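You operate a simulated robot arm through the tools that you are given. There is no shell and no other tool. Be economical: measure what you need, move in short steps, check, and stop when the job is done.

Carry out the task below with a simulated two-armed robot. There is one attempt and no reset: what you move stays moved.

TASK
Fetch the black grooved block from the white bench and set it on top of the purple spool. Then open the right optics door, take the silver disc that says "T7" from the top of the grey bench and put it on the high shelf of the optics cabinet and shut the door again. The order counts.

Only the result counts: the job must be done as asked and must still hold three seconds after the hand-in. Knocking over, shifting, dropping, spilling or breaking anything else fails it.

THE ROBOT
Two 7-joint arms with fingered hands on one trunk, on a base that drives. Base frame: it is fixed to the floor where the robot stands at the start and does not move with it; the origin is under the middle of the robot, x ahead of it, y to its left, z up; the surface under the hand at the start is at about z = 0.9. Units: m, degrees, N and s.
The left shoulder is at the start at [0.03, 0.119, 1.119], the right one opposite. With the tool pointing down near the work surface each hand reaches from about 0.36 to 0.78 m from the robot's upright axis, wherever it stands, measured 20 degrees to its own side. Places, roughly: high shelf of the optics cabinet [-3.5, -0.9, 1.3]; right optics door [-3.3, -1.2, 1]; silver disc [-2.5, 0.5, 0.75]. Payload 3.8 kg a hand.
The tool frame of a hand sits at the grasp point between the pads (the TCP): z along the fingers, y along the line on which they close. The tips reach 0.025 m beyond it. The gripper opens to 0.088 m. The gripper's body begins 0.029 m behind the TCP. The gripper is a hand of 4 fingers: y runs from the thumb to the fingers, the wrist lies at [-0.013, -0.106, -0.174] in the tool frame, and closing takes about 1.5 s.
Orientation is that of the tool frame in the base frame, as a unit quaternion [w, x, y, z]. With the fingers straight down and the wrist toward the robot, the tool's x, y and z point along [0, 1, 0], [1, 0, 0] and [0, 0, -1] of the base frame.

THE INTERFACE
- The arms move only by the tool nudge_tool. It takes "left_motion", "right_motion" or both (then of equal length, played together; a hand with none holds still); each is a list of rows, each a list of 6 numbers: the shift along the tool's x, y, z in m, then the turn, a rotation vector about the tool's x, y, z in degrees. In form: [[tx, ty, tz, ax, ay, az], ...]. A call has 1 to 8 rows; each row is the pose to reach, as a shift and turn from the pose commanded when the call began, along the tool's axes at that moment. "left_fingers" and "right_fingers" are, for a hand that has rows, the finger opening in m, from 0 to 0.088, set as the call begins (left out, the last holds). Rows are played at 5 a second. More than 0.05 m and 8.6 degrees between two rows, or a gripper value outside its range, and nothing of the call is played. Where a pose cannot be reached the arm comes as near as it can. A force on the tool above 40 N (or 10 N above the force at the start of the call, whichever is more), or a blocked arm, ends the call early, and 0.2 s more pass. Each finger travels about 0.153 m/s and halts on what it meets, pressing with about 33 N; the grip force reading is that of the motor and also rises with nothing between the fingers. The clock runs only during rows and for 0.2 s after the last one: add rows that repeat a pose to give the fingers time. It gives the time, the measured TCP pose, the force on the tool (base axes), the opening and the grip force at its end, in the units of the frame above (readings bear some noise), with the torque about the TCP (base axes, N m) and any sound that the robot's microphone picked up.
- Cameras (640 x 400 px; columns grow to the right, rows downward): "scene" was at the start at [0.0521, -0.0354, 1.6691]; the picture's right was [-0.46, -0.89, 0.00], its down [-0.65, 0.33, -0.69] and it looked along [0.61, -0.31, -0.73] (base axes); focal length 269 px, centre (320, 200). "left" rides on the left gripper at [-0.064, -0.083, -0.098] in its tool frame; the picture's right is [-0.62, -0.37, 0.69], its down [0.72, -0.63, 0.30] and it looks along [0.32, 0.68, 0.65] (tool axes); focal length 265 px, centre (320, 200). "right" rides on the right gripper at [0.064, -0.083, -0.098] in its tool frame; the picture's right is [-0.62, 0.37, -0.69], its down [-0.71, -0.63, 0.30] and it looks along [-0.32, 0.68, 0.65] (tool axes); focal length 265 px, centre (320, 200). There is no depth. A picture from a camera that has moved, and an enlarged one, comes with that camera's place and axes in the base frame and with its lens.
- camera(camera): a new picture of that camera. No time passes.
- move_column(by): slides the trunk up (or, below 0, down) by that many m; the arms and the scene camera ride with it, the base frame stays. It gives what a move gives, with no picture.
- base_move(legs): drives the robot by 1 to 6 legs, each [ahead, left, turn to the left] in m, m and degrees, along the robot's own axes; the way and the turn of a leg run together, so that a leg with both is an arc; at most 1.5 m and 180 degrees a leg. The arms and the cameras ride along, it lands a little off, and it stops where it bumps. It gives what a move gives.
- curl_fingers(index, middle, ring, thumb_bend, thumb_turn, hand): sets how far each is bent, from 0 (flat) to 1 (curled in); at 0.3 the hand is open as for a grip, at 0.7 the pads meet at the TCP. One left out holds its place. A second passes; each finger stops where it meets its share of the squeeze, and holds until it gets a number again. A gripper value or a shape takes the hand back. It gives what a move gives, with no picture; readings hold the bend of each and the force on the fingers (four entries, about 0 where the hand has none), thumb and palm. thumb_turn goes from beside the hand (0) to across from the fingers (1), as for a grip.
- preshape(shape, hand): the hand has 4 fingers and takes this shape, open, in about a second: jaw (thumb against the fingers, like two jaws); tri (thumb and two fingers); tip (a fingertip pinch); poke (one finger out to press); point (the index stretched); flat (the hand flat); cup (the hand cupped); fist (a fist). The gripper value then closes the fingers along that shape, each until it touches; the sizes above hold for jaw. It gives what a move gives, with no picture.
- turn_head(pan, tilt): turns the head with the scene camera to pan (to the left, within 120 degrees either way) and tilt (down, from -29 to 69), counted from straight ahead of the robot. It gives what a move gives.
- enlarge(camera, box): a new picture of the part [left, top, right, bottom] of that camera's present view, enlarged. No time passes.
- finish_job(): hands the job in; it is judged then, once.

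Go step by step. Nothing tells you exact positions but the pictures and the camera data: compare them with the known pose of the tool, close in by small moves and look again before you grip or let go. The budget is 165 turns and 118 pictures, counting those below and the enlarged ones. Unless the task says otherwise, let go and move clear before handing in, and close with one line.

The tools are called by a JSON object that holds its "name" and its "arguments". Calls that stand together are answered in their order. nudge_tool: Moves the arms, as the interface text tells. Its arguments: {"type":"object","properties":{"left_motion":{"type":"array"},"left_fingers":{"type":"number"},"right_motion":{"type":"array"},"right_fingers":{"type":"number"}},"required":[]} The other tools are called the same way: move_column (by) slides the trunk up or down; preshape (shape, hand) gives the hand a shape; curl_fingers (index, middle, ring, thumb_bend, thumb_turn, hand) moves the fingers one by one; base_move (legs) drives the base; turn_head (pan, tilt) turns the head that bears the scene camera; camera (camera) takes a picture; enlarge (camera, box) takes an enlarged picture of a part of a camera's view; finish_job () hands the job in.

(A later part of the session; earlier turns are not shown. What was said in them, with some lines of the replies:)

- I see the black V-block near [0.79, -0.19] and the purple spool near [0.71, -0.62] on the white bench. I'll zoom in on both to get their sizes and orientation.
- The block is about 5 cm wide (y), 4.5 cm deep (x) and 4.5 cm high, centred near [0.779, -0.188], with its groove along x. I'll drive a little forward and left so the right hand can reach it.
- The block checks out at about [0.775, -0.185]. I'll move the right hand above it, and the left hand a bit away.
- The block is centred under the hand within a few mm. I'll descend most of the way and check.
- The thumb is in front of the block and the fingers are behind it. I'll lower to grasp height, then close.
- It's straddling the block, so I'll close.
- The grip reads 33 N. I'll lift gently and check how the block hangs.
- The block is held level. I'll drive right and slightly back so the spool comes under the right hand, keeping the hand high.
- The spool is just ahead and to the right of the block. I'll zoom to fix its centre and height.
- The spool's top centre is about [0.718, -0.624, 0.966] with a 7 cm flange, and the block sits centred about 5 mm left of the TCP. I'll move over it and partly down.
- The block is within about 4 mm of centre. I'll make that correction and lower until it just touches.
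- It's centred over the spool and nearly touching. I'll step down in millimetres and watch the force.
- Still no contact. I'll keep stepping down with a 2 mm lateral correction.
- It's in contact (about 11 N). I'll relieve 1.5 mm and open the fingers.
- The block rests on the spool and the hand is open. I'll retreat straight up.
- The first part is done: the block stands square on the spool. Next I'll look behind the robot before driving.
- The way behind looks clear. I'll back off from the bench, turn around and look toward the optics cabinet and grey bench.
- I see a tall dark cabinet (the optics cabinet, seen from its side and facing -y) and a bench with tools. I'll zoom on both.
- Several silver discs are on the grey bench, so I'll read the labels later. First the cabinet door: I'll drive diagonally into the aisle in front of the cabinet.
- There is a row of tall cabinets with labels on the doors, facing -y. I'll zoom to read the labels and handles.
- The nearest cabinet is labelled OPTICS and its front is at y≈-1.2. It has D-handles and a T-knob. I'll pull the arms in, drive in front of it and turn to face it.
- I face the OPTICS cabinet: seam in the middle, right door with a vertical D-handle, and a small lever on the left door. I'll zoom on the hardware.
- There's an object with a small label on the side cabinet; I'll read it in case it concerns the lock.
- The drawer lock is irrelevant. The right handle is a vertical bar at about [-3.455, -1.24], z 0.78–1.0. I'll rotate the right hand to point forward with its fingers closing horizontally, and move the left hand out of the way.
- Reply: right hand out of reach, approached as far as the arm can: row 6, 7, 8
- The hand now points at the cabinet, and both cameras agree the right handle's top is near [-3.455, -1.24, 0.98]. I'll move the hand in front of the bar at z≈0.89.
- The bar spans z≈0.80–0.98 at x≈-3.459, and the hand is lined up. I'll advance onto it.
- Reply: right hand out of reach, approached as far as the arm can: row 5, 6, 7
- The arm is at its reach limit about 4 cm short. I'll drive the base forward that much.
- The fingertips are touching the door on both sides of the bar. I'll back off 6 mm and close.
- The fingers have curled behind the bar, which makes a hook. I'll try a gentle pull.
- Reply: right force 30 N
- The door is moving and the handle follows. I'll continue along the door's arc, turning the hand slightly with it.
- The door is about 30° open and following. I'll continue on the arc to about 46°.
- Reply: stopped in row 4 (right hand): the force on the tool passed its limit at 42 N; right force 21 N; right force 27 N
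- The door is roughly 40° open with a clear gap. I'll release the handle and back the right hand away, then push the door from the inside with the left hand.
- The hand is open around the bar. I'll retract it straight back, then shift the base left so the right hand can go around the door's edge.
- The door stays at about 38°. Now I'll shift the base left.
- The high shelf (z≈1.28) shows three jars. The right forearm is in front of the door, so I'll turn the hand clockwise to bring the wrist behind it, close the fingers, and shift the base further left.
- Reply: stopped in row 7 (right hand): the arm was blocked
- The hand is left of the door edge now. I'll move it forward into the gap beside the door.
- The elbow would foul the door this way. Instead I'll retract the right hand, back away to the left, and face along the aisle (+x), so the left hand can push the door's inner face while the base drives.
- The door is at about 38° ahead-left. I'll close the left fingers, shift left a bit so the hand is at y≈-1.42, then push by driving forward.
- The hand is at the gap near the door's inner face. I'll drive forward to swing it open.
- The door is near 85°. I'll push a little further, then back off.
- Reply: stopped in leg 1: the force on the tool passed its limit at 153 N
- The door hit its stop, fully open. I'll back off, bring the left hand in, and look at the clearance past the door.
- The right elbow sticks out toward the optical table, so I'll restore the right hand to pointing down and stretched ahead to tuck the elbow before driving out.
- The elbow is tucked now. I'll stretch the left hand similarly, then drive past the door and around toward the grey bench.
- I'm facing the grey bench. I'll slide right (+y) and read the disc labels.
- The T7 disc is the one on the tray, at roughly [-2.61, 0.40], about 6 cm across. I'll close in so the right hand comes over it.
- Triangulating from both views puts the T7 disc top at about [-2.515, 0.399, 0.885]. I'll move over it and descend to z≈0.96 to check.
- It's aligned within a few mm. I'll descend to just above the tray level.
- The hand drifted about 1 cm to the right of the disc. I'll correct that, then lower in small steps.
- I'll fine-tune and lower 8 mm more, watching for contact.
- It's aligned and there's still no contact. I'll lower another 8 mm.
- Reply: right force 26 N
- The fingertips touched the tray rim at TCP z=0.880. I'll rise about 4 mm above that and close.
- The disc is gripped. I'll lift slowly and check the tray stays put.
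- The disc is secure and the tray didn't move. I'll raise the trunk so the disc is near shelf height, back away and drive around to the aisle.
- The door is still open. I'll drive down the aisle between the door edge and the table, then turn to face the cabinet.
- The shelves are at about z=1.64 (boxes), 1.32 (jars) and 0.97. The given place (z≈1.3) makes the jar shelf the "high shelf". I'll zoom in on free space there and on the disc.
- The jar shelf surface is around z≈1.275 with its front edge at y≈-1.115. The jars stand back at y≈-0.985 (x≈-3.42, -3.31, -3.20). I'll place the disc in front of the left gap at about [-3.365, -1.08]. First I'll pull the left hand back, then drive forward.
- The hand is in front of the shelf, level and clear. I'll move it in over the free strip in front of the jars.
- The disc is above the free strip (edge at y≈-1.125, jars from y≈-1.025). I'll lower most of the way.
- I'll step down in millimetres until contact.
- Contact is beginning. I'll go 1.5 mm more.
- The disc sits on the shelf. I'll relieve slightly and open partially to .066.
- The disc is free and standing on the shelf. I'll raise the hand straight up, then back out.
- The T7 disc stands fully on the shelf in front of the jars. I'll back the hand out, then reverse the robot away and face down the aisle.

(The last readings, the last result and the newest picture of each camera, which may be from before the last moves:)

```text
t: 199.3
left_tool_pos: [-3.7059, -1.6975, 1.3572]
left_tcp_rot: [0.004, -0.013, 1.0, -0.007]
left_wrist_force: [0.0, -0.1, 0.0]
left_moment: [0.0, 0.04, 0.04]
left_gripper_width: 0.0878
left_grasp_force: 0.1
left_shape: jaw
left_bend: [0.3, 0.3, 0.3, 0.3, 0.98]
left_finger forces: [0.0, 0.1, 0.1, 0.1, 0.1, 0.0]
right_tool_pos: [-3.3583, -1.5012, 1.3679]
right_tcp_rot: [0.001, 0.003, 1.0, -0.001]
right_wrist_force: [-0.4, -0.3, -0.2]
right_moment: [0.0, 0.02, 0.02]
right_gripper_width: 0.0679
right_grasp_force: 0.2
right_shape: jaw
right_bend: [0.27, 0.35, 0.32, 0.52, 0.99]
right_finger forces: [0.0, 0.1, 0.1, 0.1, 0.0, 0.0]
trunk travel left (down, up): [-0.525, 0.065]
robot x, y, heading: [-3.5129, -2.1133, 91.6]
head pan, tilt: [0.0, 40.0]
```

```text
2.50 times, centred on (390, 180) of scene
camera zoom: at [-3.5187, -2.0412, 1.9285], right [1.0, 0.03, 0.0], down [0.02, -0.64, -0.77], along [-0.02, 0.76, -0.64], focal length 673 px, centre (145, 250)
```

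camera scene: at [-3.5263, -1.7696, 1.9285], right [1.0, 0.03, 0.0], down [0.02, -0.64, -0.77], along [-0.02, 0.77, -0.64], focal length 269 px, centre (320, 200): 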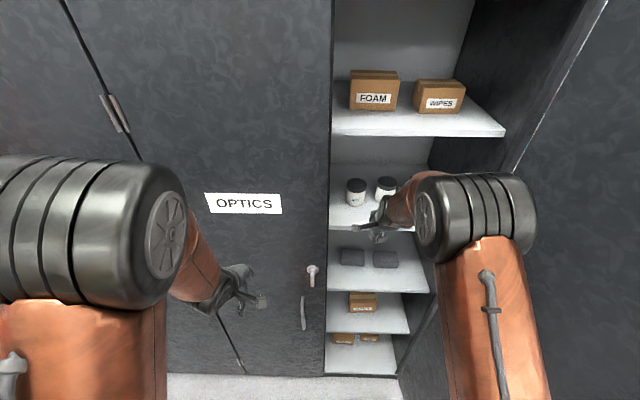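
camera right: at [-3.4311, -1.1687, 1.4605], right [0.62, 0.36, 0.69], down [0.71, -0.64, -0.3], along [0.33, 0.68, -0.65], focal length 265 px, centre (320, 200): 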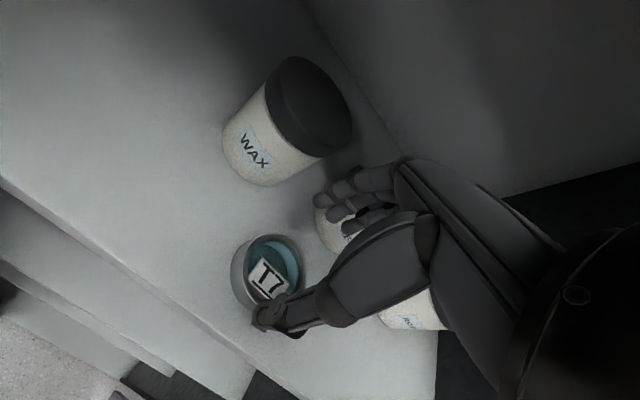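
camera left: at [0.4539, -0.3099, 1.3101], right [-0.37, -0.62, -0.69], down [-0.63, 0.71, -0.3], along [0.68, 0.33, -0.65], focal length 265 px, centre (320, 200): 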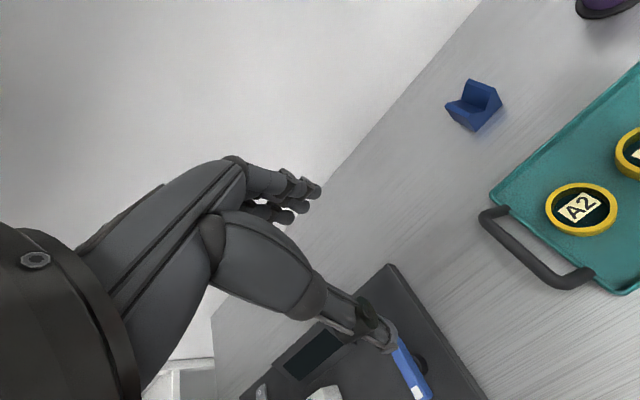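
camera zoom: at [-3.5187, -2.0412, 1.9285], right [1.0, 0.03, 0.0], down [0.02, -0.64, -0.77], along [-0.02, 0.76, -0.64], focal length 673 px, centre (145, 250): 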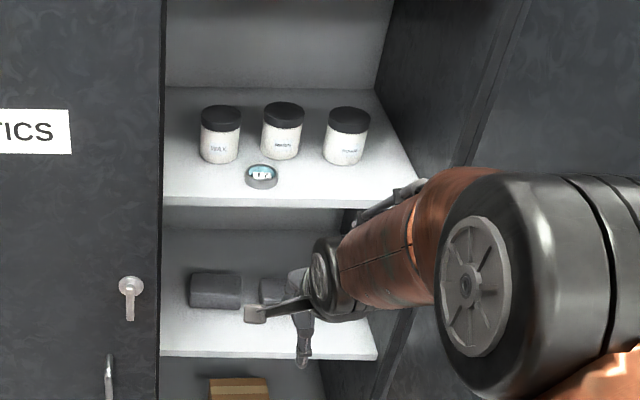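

The disc is nicely placed. I'll extend the left hand to tuck its elbow, turn to face down the aisle, and reverse out past the door.

{"name": "nudge_tool", "arguments": {"left_motion": [[-0.01, 0.04, 0, 0, 0, 0], [-0.02, 0.08, 0, 0, 0, 0], [-0.03, 0.12, 0, 0, 0, 0], [-0.03, 0.16, 0, 0, 0, 0], [-0.03, 0.19, 0, 0, 0, 0]]}}

{"name": "base_move", "arguments": {"legs": [[0, 0, 45], [0, 0, 43.5], [-0.7, 0, 0], [-0.65, 0, 0]]}}

{"name": "turn_head", "arguments": {"pan": -15, "tilt": 35}}

{"name": "camera", "arguments": {"camera": "scene"}}

```text
t: 200.5
left_tool_pos: [-3.6797, -1.5074, 1.3542]
left_tcp_rot: [0.003, -0.014, 1.0, -0.006]
left_wrist_force: [0.9, 0.8, 0.3]
left_moment: [-0.02, -0.01, -0.02]
left_gripper_width: 0.0877
left_grasp_force: 0.1
left_shape: jaw
left_bend: [0.3, 0.3, 0.3, 0.3, 0.98]
left_finger forces: [0.0, 0.0, 0.0, 0.0, 0.1, 0.0]
right_tool_pos: [-3.3585, -1.5008, 1.3661]
right_tcp_rot: [0.0, 0.002, 1.0, -0.002]
right_wrist_force: [0.1, -0.1, 0.1]
right_moment: [-0.03, -0.03, 0.01]
right_gripper_width: 0.0679
right_grasp_force: 0.0
right_shape: jaw
right_bend: [0.27, 0.35, 0.32, 0.52, 0.99]
right_finger forces: [0.0, 0.0, 0.0, 0.1, 0.0, 0.0]
trunk travel left (down, up): [-0.525, 0.065]
robot x, y, heading: [-3.5167, -2.1099, 91.7]
head pan, tilt: [0.0, 40.0]
```

```text
t: 211.7
left_tool_pos: [-2.7564, -2.2619, 1.3537]
left_tcp_rot: [0.008, -0.697, 0.717, -0.002]
left_wrist_force: [-0.5, -0.7, 0.6]
left_moment: [0.01, 0.02, 0.01]
left_gripper_width: 0.088
left_grasp_force: 0.2
left_shape: jaw
left_bend: [0.3, 0.3, 0.3, 0.3, 0.98]
left_finger forces: [0.0, 0.0, 0.0, 0.0, 0.1, 0.1]
right_tool_pos: [-2.7436, -1.939, 1.3682]
right_tcp_rot: [0.001, -0.686, 0.728, 0.0]
right_wrist_force: [0.5, 0.3, 0.6]
right_moment: [-0.04, 0.02, -0.04]
right_gripper_width: 0.068
right_grasp_force: 0.0
right_shape: jaw
right_bend: [0.27, 0.35, 0.32, 0.52, 0.99]
right_finger forces: [0.0, 0.1, 0.0, 0.0, 0.1, 0.0]
trunk travel left (down, up): [-0.525, 0.065]
robot x, y, heading: [-2.1487, -2.1326, 178.6]
head pan, tilt: [0.0, 40.0]
```

```text
t: 212.5
left_tool_pos: [-2.7545, -2.2607, 1.3543]
left_tcp_rot: [0.007, -0.697, 0.717, -0.002]
left_wrist_force: [0.3, 0.6, -0.1]
left_moment: [-0.04, -0.01, -0.01]
left_gripper_width: 0.0878
left_grasp_force: 0.2
left_shape: jaw
left_bend: [0.3, 0.3, 0.3, 0.3, 0.98]
left_finger forces: [0.0, 0.0, 0.0, 0.2, 0.1, 0.1]
right_tool_pos: [-2.7436, -1.9398, 1.3686]
right_tcp_rot: [0.001, -0.685, 0.728, 0.001]
right_wrist_force: [0.0, -0.2, 0.2]
right_moment: [-0.03, 0.03, -0.01]
right_gripper_width: 0.0681
right_grasp_force: 0.0
right_shape: jaw
right_bend: [0.27, 0.35, 0.32, 0.52, 0.99]
right_finger forces: [0.1, 0.0, 0.0, 0.1, 0.1, 0.1]
trunk travel left (down, up): [-0.525, 0.065]
robot x, y, heading: [-2.1463, -2.1346, 178.5]
head pan, tilt: [-15.0, 35.0]
```

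```text
15 pictures are left
camera scene: at [-2.2097, -2.1062, 1.9361], right [0.28, 0.96, 0.0], down [0.55, -0.16, -0.82], along [-0.79, 0.23, -0.57], focal length 269 px, centre (320, 200)
```

scene: 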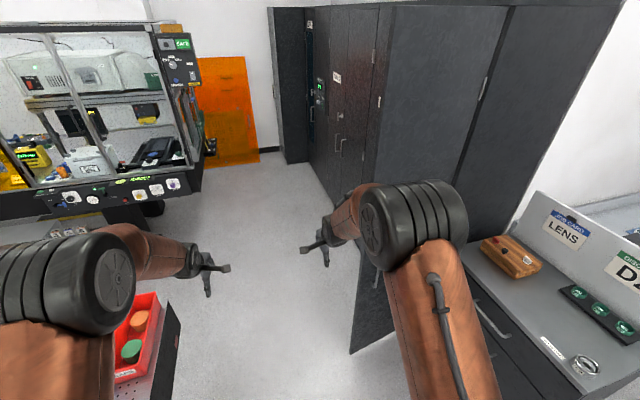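

The door's still open at about 105°. I'll close the right hand into a pusher, move right so it lines up with the door's outer face, and then drive forward.

{"name": "base_move", "arguments": {"legs": [[0, -0.25, 1.5]]}}

{"name": "nudge_tool", "arguments": {"right_motion": [[-0.04, 0, 0, 0, 0, 0], [-0.08, 0, 0, 0, 0, 0], [-0.12, 0, 0, 0, 0, 0], [-0.16, 0, 0, 0, 0, 0], [-0.19, 0, 0, 0, 0, 0], [-0.19, 0, 0, 0, 0, 0], [-0.19, 0, 0, 0, 0, 0]], "right_fingers": 0.0}}

{"name": "camera", "arguments": {"camera": "scene"}}

```text
t: 214.3
left_tool_pos: [-2.7479, -2.0243, 1.353]
left_tcp_rot: [0.007, -0.706, 0.709, -0.001]
left_wrist_force: [0.3, -0.1, -0.2]
left_moment: [0.02, -0.02, 0.01]
left_gripper_width: 0.0878
left_grasp_force: 0.0
left_shape: jaw
left_bend: [0.3, 0.3, 0.3, 0.3, 0.98]
left_finger forces: [0.0, 0.0, 0.1, 0.0, 0.0, 0.1]
right_tool_pos: [-2.744, -1.7019, 1.3684]
right_tcp_rot: [0.0, -0.693, 0.721, 0.001]
right_wrist_force: [0.1, 1.1, 0.1]
right_moment: [0.0, 0.03, -0.02]
right_gripper_width: 0.0679
right_grasp_force: 0.0
right_shape: jaw
right_bend: [0.27, 0.35, 0.32, 0.52, 0.99]
right_finger forces: [0.0, 0.1, 0.1, 0.0, 0.0, 0.0]
trunk travel left (down, up): [-0.525, 0.065]
robot x, y, heading: [-2.1421, -1.8752, 179.6]
head pan, tilt: [-15.0, 35.0]
```

```text
t: 215.9
left_tool_pos: [-2.748, -2.0228, 1.3534]
left_tcp_rot: [0.006, -0.705, 0.709, -0.002]
left_wrist_force: [-0.1, -0.2, 0.0]
left_moment: [0.02, 0.02, 0.01]
left_gripper_width: 0.0875
left_grasp_force: 0.2
left_shape: jaw
left_bend: [0.3, 0.3, 0.3, 0.3, 0.98]
left_finger forces: [0.1, 0.0, 0.0, 0.1, 0.1, 0.0]
right_tool_pos: [-2.7384, -1.5123, 1.3687]
right_tcp_rot: [0.001, -0.693, 0.721, 0.001]
right_wrist_force: [-1.3, 0.8, 0.0]
right_moment: [-0.03, -0.01, -0.03]
right_gripper_width: 0.0
right_grasp_force: 33.1
right_shape: jaw
right_bend: [0.7, 0.7, 0.7, 0.74, 1.0]
right_finger forces: [0.1, 0.0, 0.0, 0.0, 0.0, 0.0]
trunk travel left (down, up): [-0.525, 0.065]
robot x, y, heading: [-2.1401, -1.8748, 179.7]
head pan, tilt: [-15.0, 35.0]
```

```text
14 pictures are left
camera scene: at [-2.207, -1.8557, 1.9361], right [0.26, 0.96, 0.0], down [0.55, -0.15, -0.82], along [-0.79, 0.22, -0.57], focal length 269 px, centre (320, 200)
```

scene: 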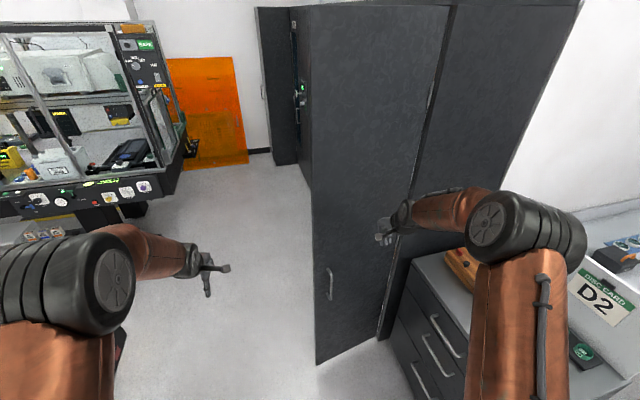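

It's lined up. I'll shift slightly left for elbow clearance and drive forward to push the door around.

{"name": "base_move", "arguments": {"legs": [[0.3, 0.05, 0], [0.28, 0, 0]]}}

{"name": "camera", "arguments": {"camera": "scene"}}

```text
t: 219.4
left_tool_pos: [-3.3109, -2.0763, 1.3539]
left_tcp_rot: [-0.006, 0.707, -0.707, 0.002]
left_wrist_force: [-0.2, -0.2, -0.8]
left_moment: [0.0, -0.02, 0.02]
left_gripper_width: 0.0878
left_grasp_force: 0.1
left_shape: jaw
left_bend: [0.3, 0.3, 0.3, 0.3, 0.98]
left_finger forces: [0.1, 0.0, 0.1, 0.0, 0.1, 0.1]
right_tool_pos: [-3.3034, -1.5668, 1.369]
right_tcp_rot: [0.001, -0.696, 0.718, 0.001]
right_wrist_force: [0.1, -0.3, -0.8]
right_moment: [-0.01, 0.0, 0.0]
right_gripper_width: 0.0
right_grasp_force: 32.5
right_shape: jaw
right_bend: [0.7, 0.7, 0.7, 0.74, 1.0]
right_finger forces: [0.0, 0.0, 0.0, 0.0, 0.0, 0.1]
trunk travel left (down, up): [-0.525, 0.065]
robot x, y, heading: [-2.7073, -1.9313, -179.7]
head pan, tilt: [-15.0, 35.0]
```

```text
13 pictures are left
camera scene: at [-2.7702, -1.906, 1.9361], right [0.26, 0.97, 0.0], down [0.55, -0.15, -0.82], along [-0.79, 0.21, -0.57], focal length 269 px, centre (320, 200)
```

scene: 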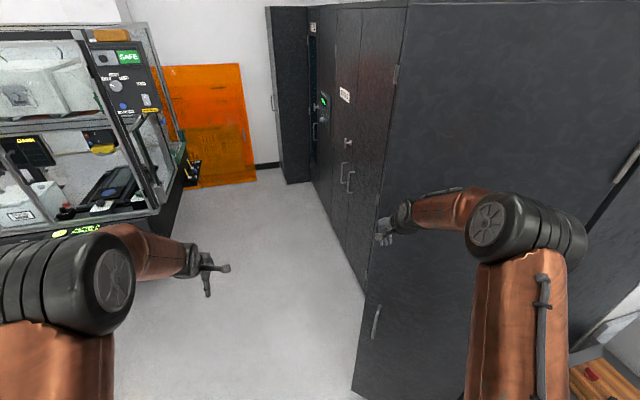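

The door is now at about 65°. For the rest I'll bring the right hand in, back off toward the aisle, and turn to face the door diagonally so the push is straight ahead.

{"name": "base_move", "arguments": {"legs": [[-0.02, 0.17, 0]]}}

{"name": "nudge_tool", "arguments": {"right_motion": [[0.04, 0, 0, 0, 0, 0], [0.08, 0, 0, 0, 0, 0], [0.12, 0, 0, 0, 0, 0], [0.16, 0, 0, 0, 0, 0], [0.2, 0, 0, 0, 0, 0]], "left_motion": [[0.02, -0.02, 0, 0, 0, 0], [0.04, -0.04, 0, 0, 0, 0], [0.06, -0.06, 0, 0, 0, 0], [0.08, -0.08, 0, 0, 0, 0], [0.1, -0.1, 0, 0, 0, 0]]}}

{"name": "base_move", "arguments": {"legs": [[0, 0, -55]]}}

{"name": "turn_head", "arguments": {"pan": 0, "tilt": 40}}

{"name": "camera", "arguments": {"camera": "scene"}}

```text
t: 220.9
left_tool_pos: [-3.2908, -2.2475, 1.353]
left_tcp_rot: [0.006, -0.706, 0.708, -0.004]
left_wrist_force: [-0.1, 0.2, -0.8]
left_moment: [-0.03, -0.02, 0.02]
left_gripper_width: 0.0877
left_grasp_force: 0.0
left_shape: jaw
left_bend: [0.3, 0.3, 0.3, 0.3, 0.98]
left_finger forces: [0.0, 0.1, 0.0, 0.0, 0.0, 0.1]
right_tool_pos: [-3.2833, -1.7368, 1.3697]
right_tcp_rot: [0.001, -0.695, 0.719, -0.001]
right_wrist_force: [1.0, 0.1, 0.7]
right_moment: [-0.01, 0.0, 0.04]
right_gripper_width: 0.0
right_grasp_force: 32.9
right_shape: jaw
right_bend: [0.7, 0.7, 0.7, 0.74, 1.0]
right_finger forces: [0.1, 0.1, 0.1, 0.0, 0.0, 0.0]
trunk travel left (down, up): [-0.525, 0.065]
robot x, y, heading: [-2.684, -2.1074, -180.1]
head pan, tilt: [-15.0, 35.0]
```

```text
t: 222.1
left_tool_pos: [-3.1908, -2.3531, 1.3544]
left_tcp_rot: [0.006, -0.706, 0.708, 0.0]
left_wrist_force: [0.0, 0.4, 0.2]
left_moment: [0.04, 0.02, -0.01]
left_gripper_width: 0.0877
left_grasp_force: 0.0
left_shape: jaw
left_bend: [0.3, 0.3, 0.3, 0.3, 0.98]
left_finger forces: [0.0, 0.0, 0.1, 0.0, 0.0, 0.1]
right_tool_pos: [-3.2855, -1.941, 1.3689]
right_tcp_rot: [0.002, -0.695, 0.719, 0.002]
right_wrist_force: [-0.3, 0.2, -0.7]
right_moment: [0.03, -0.01, -0.05]
right_gripper_width: 0.0003
right_grasp_force: 33.1
right_shape: jaw
right_bend: [0.7, 0.7, 0.7, 0.74, 1.0]
right_finger forces: [0.0, 0.0, 0.1, 0.0, 0.1, 0.0]
trunk travel left (down, up): [-0.525, 0.065]
robot x, y, heading: [-2.6835, -2.1, -179.8]
head pan, tilt: [-15.0, 35.0]
```

```text
t: 225.0
left_tool_pos: [-3.1798, -1.8359, 1.3538]
left_tcp_rot: [0.005, -0.306, 0.952, -0.004]
left_wrist_force: [0.4, -0.2, 0.5]
left_moment: [0.01, -0.02, -0.01]
left_gripper_width: 0.0877
left_grasp_force: 0.1
left_shape: jaw
left_bend: [0.3, 0.3, 0.3, 0.3, 0.98]
left_finger forces: [0.0, 0.0, 0.0, 0.1, 0.0, 0.0]
right_tool_pos: [-2.9002, -1.5189, 1.3681]
right_tcp_rot: [0.002, -0.29, 0.957, -0.001]
right_wrist_force: [-0.6, -0.6, 0.5]
right_moment: [-0.02, 0.0, -0.03]
right_gripper_width: 0.0
right_grasp_force: 32.7
right_shape: jaw
right_bend: [0.7, 0.7, 0.7, 0.74, 1.0]
right_finger forces: [0.0, 0.0, 0.0, 0.0, 0.1, 0.0]
trunk travel left (down, up): [-0.525, 0.065]
robot x, y, heading: [-2.6857, -2.1042, 125.6]
head pan, tilt: [-15.0, 35.0]
```

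```text
t: 225.7
left_tool_pos: [-3.1798, -1.8345, 1.3549]
left_tcp_rot: [0.005, -0.305, 0.952, -0.005]
left_wrist_force: [-0.4, 0.2, 0.2]
left_moment: [0.0, 0.02, 0.0]
left_gripper_width: 0.0877
left_grasp_force: 0.1
left_shape: jaw
left_bend: [0.3, 0.3, 0.3, 0.3, 0.98]
left_finger forces: [0.0, 0.0, 0.0, 0.2, 0.0, 0.0]
right_tool_pos: [-2.9013, -1.518, 1.3683]
right_tcp_rot: [0.001, -0.289, 0.957, 0.0]
right_wrist_force: [0.2, 0.4, 0.2]
right_moment: [0.02, 0.0, 0.02]
right_gripper_width: 0.0
right_grasp_force: 33.2
right_shape: jaw
right_bend: [0.7, 0.7, 0.7, 0.74, 1.0]
right_finger forces: [0.0, 0.1, 0.0, 0.1, 0.0, 0.0]
trunk travel left (down, up): [-0.525, 0.065]
robot x, y, heading: [-2.689, -2.1087, 125.6]
head pan, tilt: [0.0, 40.0]
```

```text
12 pictures are left
camera scene: at [-2.7232, -2.0496, 1.9286], right [0.81, 0.58, 0.0], down [0.37, -0.52, -0.77], along [-0.45, 0.62, -0.64], focal length 269 px, centre (320, 200)
```

scene: 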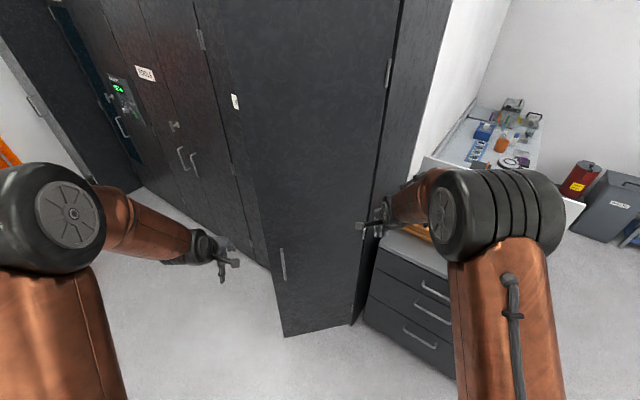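

The door is at about 51°. I'll translate left along -x to bring the hand to the door near its edge, then push ahead.

{"name": "base_move", "arguments": {"legs": [[0.233, 0.325, 0], [0.2, 0, 0]]}}

{"name": "camera", "arguments": {"camera": "scene"}}

```text
t: 229.4
left_tool_pos: [-3.6955, -1.6874, 1.355]
left_tcp_rot: [0.005, -0.31, 0.951, -0.004]
left_wrist_force: [-0.7, -0.4, -0.3]
left_moment: [0.01, 0.02, 0.01]
left_gripper_width: 0.0878
left_grasp_force: 0.0
left_shape: jaw
left_bend: [0.3, 0.3, 0.3, 0.3, 0.98]
left_finger forces: [0.0, 0.0, 0.0, 0.0, 0.0, 0.0]
right_tool_pos: [-3.4211, -1.3653, 1.3696]
right_tcp_rot: [0.001, -0.297, 0.955, 0.001]
right_wrist_force: [0.3, -0.7, -0.9]
right_moment: [0.01, 0.02, -0.03]
right_gripper_width: 0.0
right_grasp_force: 32.4
right_shape: jaw
right_bend: [0.7, 0.7, 0.7, 0.74, 1.0]
right_finger forces: [0.1, 0.0, 0.0, 0.0, 0.1, 0.0]
trunk travel left (down, up): [-0.525, 0.065]
robot x, y, heading: [-3.2011, -1.9495, 126.3]
head pan, tilt: [0.0, 40.0]
```

```text
11 pictures are left
camera scene: at [-3.2368, -1.8951, 1.9287], right [0.81, 0.59, 0.0], down [0.38, -0.52, -0.77], along [-0.45, 0.62, -0.64], focal length 269 px, centre (320, 200)
```

scene: 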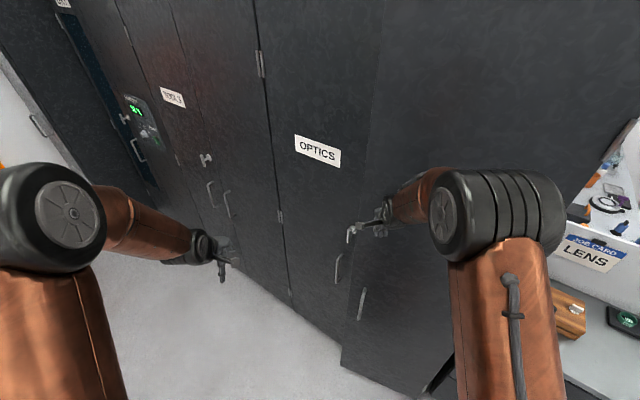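

The door is nearly shut (about 20°). I'll back off a little, square up to it, and give the final push.

{"name": "base_move", "arguments": {"legs": [[-0.12, 0, 0], [0, 0, -26], [0.054, 0.305, 0], [0.15, 0, 0]]}}

{"name": "camera", "arguments": {"camera": "scene"}}

```text
t: 234.7
left_tool_pos: [-3.7941, -1.4428, 1.3567]
left_tcp_rot: [0.004, -0.087, 0.996, -0.005]
left_wrist_force: [-0.7, -0.8, 0.6]
left_moment: [0.03, -0.01, 0.0]
left_gripper_width: 0.0879
left_grasp_force: 0.0
left_shape: jaw
left_bend: [0.3, 0.3, 0.3, 0.3, 0.98]
left_finger forces: [0.0, 0.0, 0.0, 0.0, 0.0, 0.1]
right_tool_pos: [-3.4046, -1.2765, 1.3694]
right_tcp_rot: [0.001, -0.072, 0.997, 0.0]
right_wrist_force: [-1.0, 0.5, 0.2]
right_moment: [0.01, -0.01, 0.03]
right_gripper_width: 0.0
right_grasp_force: 33.1
right_shape: jaw
right_bend: [0.7, 0.7, 0.7, 0.74, 1.0]
right_finger forces: [0.0, 0.1, 0.0, 0.1, 0.1, 0.0]
trunk travel left (down, up): [-0.525, 0.065]
robot x, y, heading: [-3.4639, -1.8926, 100.3]
head pan, tilt: [0.0, 40.0]
```

```text
10 pictures are left
camera scene: at [-3.473, -1.8326, 1.9287], right [0.98, 0.18, 0.0], down [0.11, -0.63, -0.77], along [-0.14, 0.76, -0.64], focal length 269 px, centre (320, 200)
```

scene: 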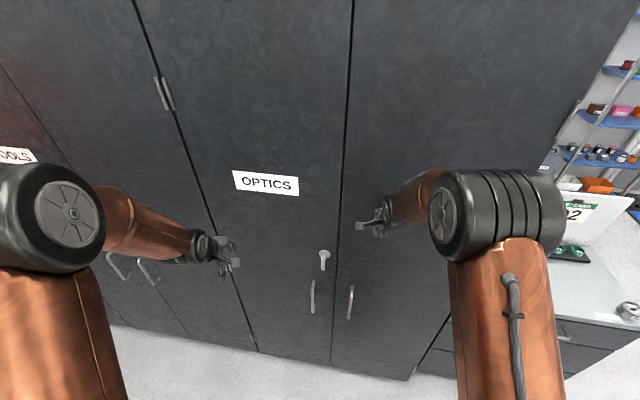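

Almost closed. I'll do the final push with the hand itself until the force rises.

{"name": "nudge_tool", "arguments": {"right_motion": [[0, 0.015, 0, 0, 0, 0], [0, 0.03, 0, 0, 0, 0], [0, 0.045, 0, 0, 0, 0], [0, 0.06, 0, 0, 0, 0], [0, 0.075, 0, 0, 0, 0], [0, 0.09, 0, 0, 0, 0]]}}

{"name": "enlarge", "arguments": {"camera": "scene", "box": [240, 120, 480, 360]}}

```text
t: 235.3
left_tool_pos: [-3.793, -1.4468, 1.3585]
left_tcp_rot: [0.004, -0.087, 0.996, -0.003]
left_wrist_force: [0.2, 0.5, 0.2]
left_moment: [0.0, 0.0, -0.01]
left_gripper_width: 0.0876
left_grasp_force: 0.1
left_shape: jaw
left_bend: [0.3, 0.3, 0.3, 0.3, 0.98]
left_finger forces: [0.1, 0.0, 0.0, 0.0, 0.0, 0.0]
right_tool_pos: [-3.4094, -1.258, 1.3634]
right_tcp_rot: [0.001, -0.072, 0.997, -0.015]
right_wrist_force: [3.1, -35.6, 6.3]
right_moment: [1.97, 0.09, -0.21]
right_gripper_width: 0.0002
right_grasp_force: 32.5
right_shape: jaw
right_bend: [0.7, 0.7, 0.7, 0.74, 1.0]
right_finger forces: [0.0, 35.0, 0.1, 0.0, 0.0, 0.0]
trunk travel left (down, up): [-0.525, 0.065]
robot x, y, heading: [-3.4639, -1.8951, 100.2]
head pan, tilt: [0.0, 40.0]
stopped in row 3 (right hand): the force on the tool passed its limit at 48 N (the readings are from after the stop); the commanded pose is now the measured one
```

```text
1.67 times, centred on (360, 240) of scene
camera zoom: at [-3.4728, -1.8397, 1.9291], right [0.98, 0.18, 0.0], down [0.11, -0.63, -0.77], along [-0.13, 0.76, -0.64], focal length 449 px, centre (253, 133)
```

zoom: 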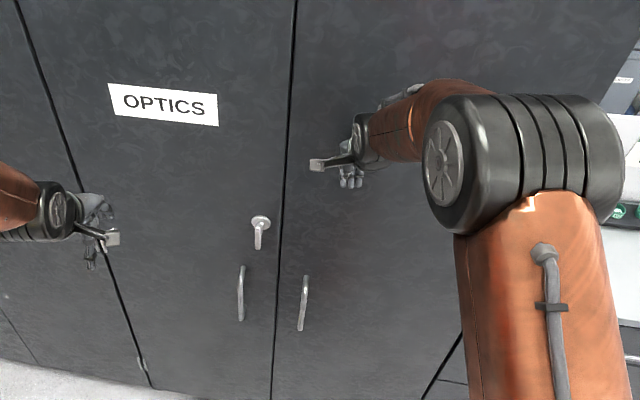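

A firm stop at 48 N and the seam looks even, so the door is shut. I'll withdraw and inspect.

{"name": "nudge_tool", "arguments": {"right_motion": [[0, -0.03, 0, 0, 0, 0], [0, -0.07, 0, 0, 0, 0], [0, -0.11, 0, 0, 0, 0], [0, -0.15, 0, 0, 0, 0]]}}

{"name": "base_move", "arguments": {"legs": [[-0.18, 0, 0]]}}

{"name": "camera", "arguments": {"camera": "scene"}}

{"name": "camera", "arguments": {"camera": "right"}}

```text
t: 236.3
left_tool_pos: [-3.7937, -1.4399, 1.3553]
left_tcp_rot: [0.004, -0.087, 0.996, -0.006]
left_wrist_force: [0.2, 1.3, 0.4]
left_moment: [-0.05, 0.02, -0.03]
left_gripper_width: 0.0878
left_grasp_force: 0.1
left_shape: jaw
left_bend: [0.3, 0.3, 0.3, 0.3, 0.98]
left_finger forces: [0.0, 0.1, 0.0, 0.0, 0.0, 0.0]
right_tool_pos: [-3.3875, -1.392, 1.3651]
right_tcp_rot: [0.001, -0.072, 0.997, -0.011]
right_wrist_force: [0.3, 0.5, 0.2]
right_moment: [-0.01, -0.03, -0.02]
right_gripper_width: 0.0
right_grasp_force: 33.1
right_shape: jaw
right_bend: [0.7, 0.7, 0.7, 0.74, 1.0]
right_finger forces: [0.0, 0.0, 0.0, 0.0, 0.0, 0.0]
trunk travel left (down, up): [-0.525, 0.065]
robot x, y, heading: [-3.4631, -1.8943, 100.1]
head pan, tilt: [0.0, 40.0]
```

```text
t: 237.8
left_tool_pos: [-3.7649, -1.6142, 1.354]
left_tcp_rot: [0.004, -0.09, 0.996, -0.007]
left_wrist_force: [0.7, 0.3, 0.3]
left_moment: [0.02, -0.01, -0.04]
left_gripper_width: 0.0877
left_grasp_force: 0.1
left_shape: jaw
left_bend: [0.3, 0.3, 0.3, 0.3, 0.98]
left_finger forces: [0.0, 0.0, 0.1, 0.0, 0.1, 0.0]
right_tool_pos: [-3.3581, -1.5642, 1.3636]
right_tcp_rot: [0.003, -0.073, 0.997, -0.012]
right_wrist_force: [-0.6, 1.4, -0.4]
right_moment: [-0.02, -0.01, -0.01]
right_gripper_width: 0.0001
right_grasp_force: 32.9
right_shape: jaw
right_bend: [0.7, 0.7, 0.7, 0.74, 1.0]
right_finger forces: [0.0, 0.0, 0.0, 0.1, 0.0, 0.0]
trunk travel left (down, up): [-0.525, 0.065]
robot x, y, heading: [-3.4292, -2.0691, 100.3]
head pan, tilt: [0.0, 40.0]
```

```text
8 pictures are left
camera scene: at [-3.4431, -2.0013, 1.9284], right [0.98, 0.18, 0.0], down [0.12, -0.63, -0.76], along [-0.14, 0.75, -0.64], focal length 269 px, centre (320, 200)
```

scene: 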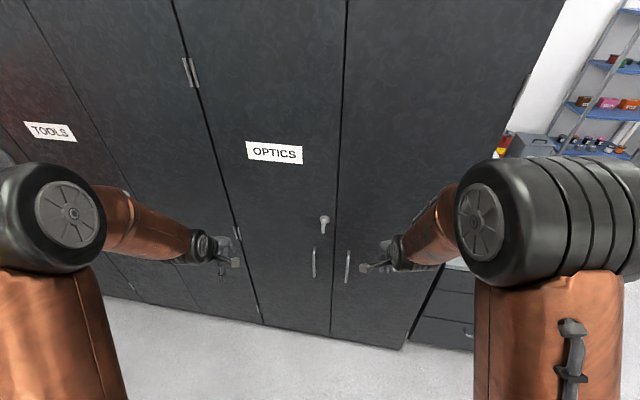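

```text
7 pictures are left
camera right: at [-3.4112, -1.6536, 1.4633], right [0.55, 0.47, 0.69], down [0.8, -0.53, -0.29], along [0.22, 0.71, -0.67], focal length 265 px, centre (320, 200)
```

right: 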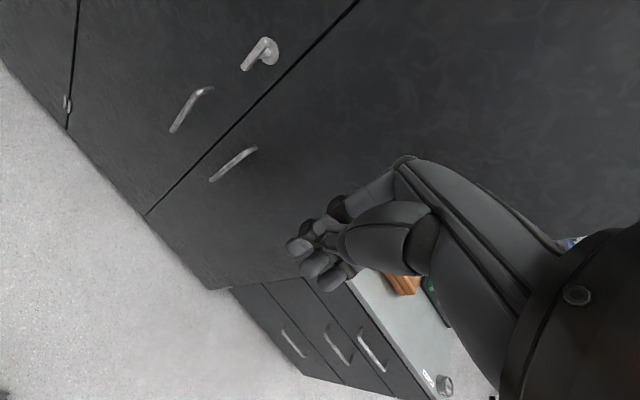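

I'll zoom on the bottom seam to confirm the doors are flush.

{"name": "enlarge", "arguments": {"camera": "right", "box": [90, 130, 250, 300]}}

{"name": "enlarge", "arguments": {"camera": "scene", "box": [280, 220, 420, 360]}}

```text
2.35 times, centred on (170, 215) of right
camera zoom: at [-3.4112, -1.6536, 1.4633], right [0.55, 0.47, 0.69], down [0.8, -0.53, -0.29], along [0.22, 0.71, -0.67], focal length 624 px, centre (673, 165)
```

zoom: 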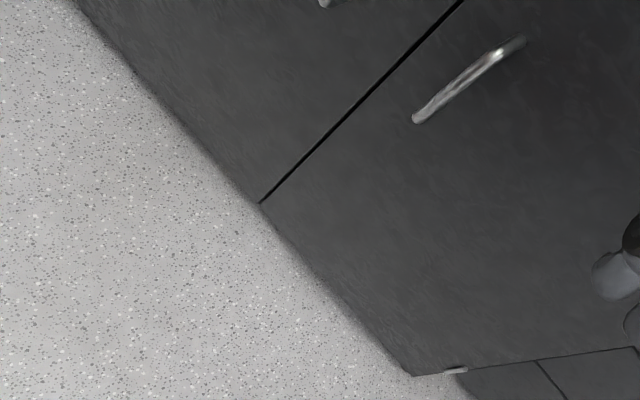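

```text
2.86 times, centred on (350, 290) of scene
camera zoom: at [-3.4431, -2.0013, 1.9284], right [0.98, 0.18, 0.0], down [0.12, -0.63, -0.76], along [-0.14, 0.75, -0.64], focal length 770 px, centre (234, -57)
```

zoom: 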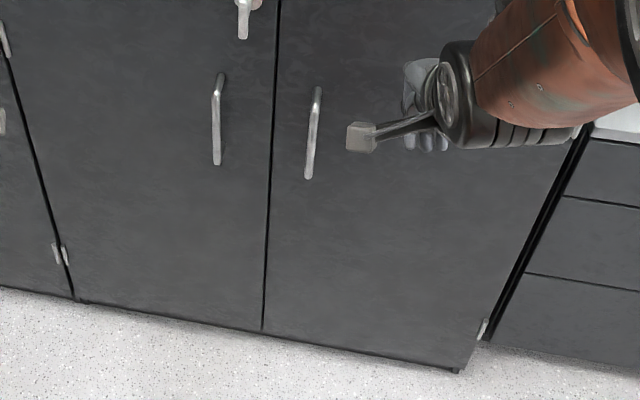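

The doors are flush, the disc is on the high shelf, the block is on the spool, and both hands are clear. I'm handing in.

{"name": "finish_job", "arguments": {}}

```text
The job is handed in.
```

The job is handed in: the black grooved block is on the purple spool, the T7 disc is on the optics cabinet's high shelf, and the right optics door is shut.
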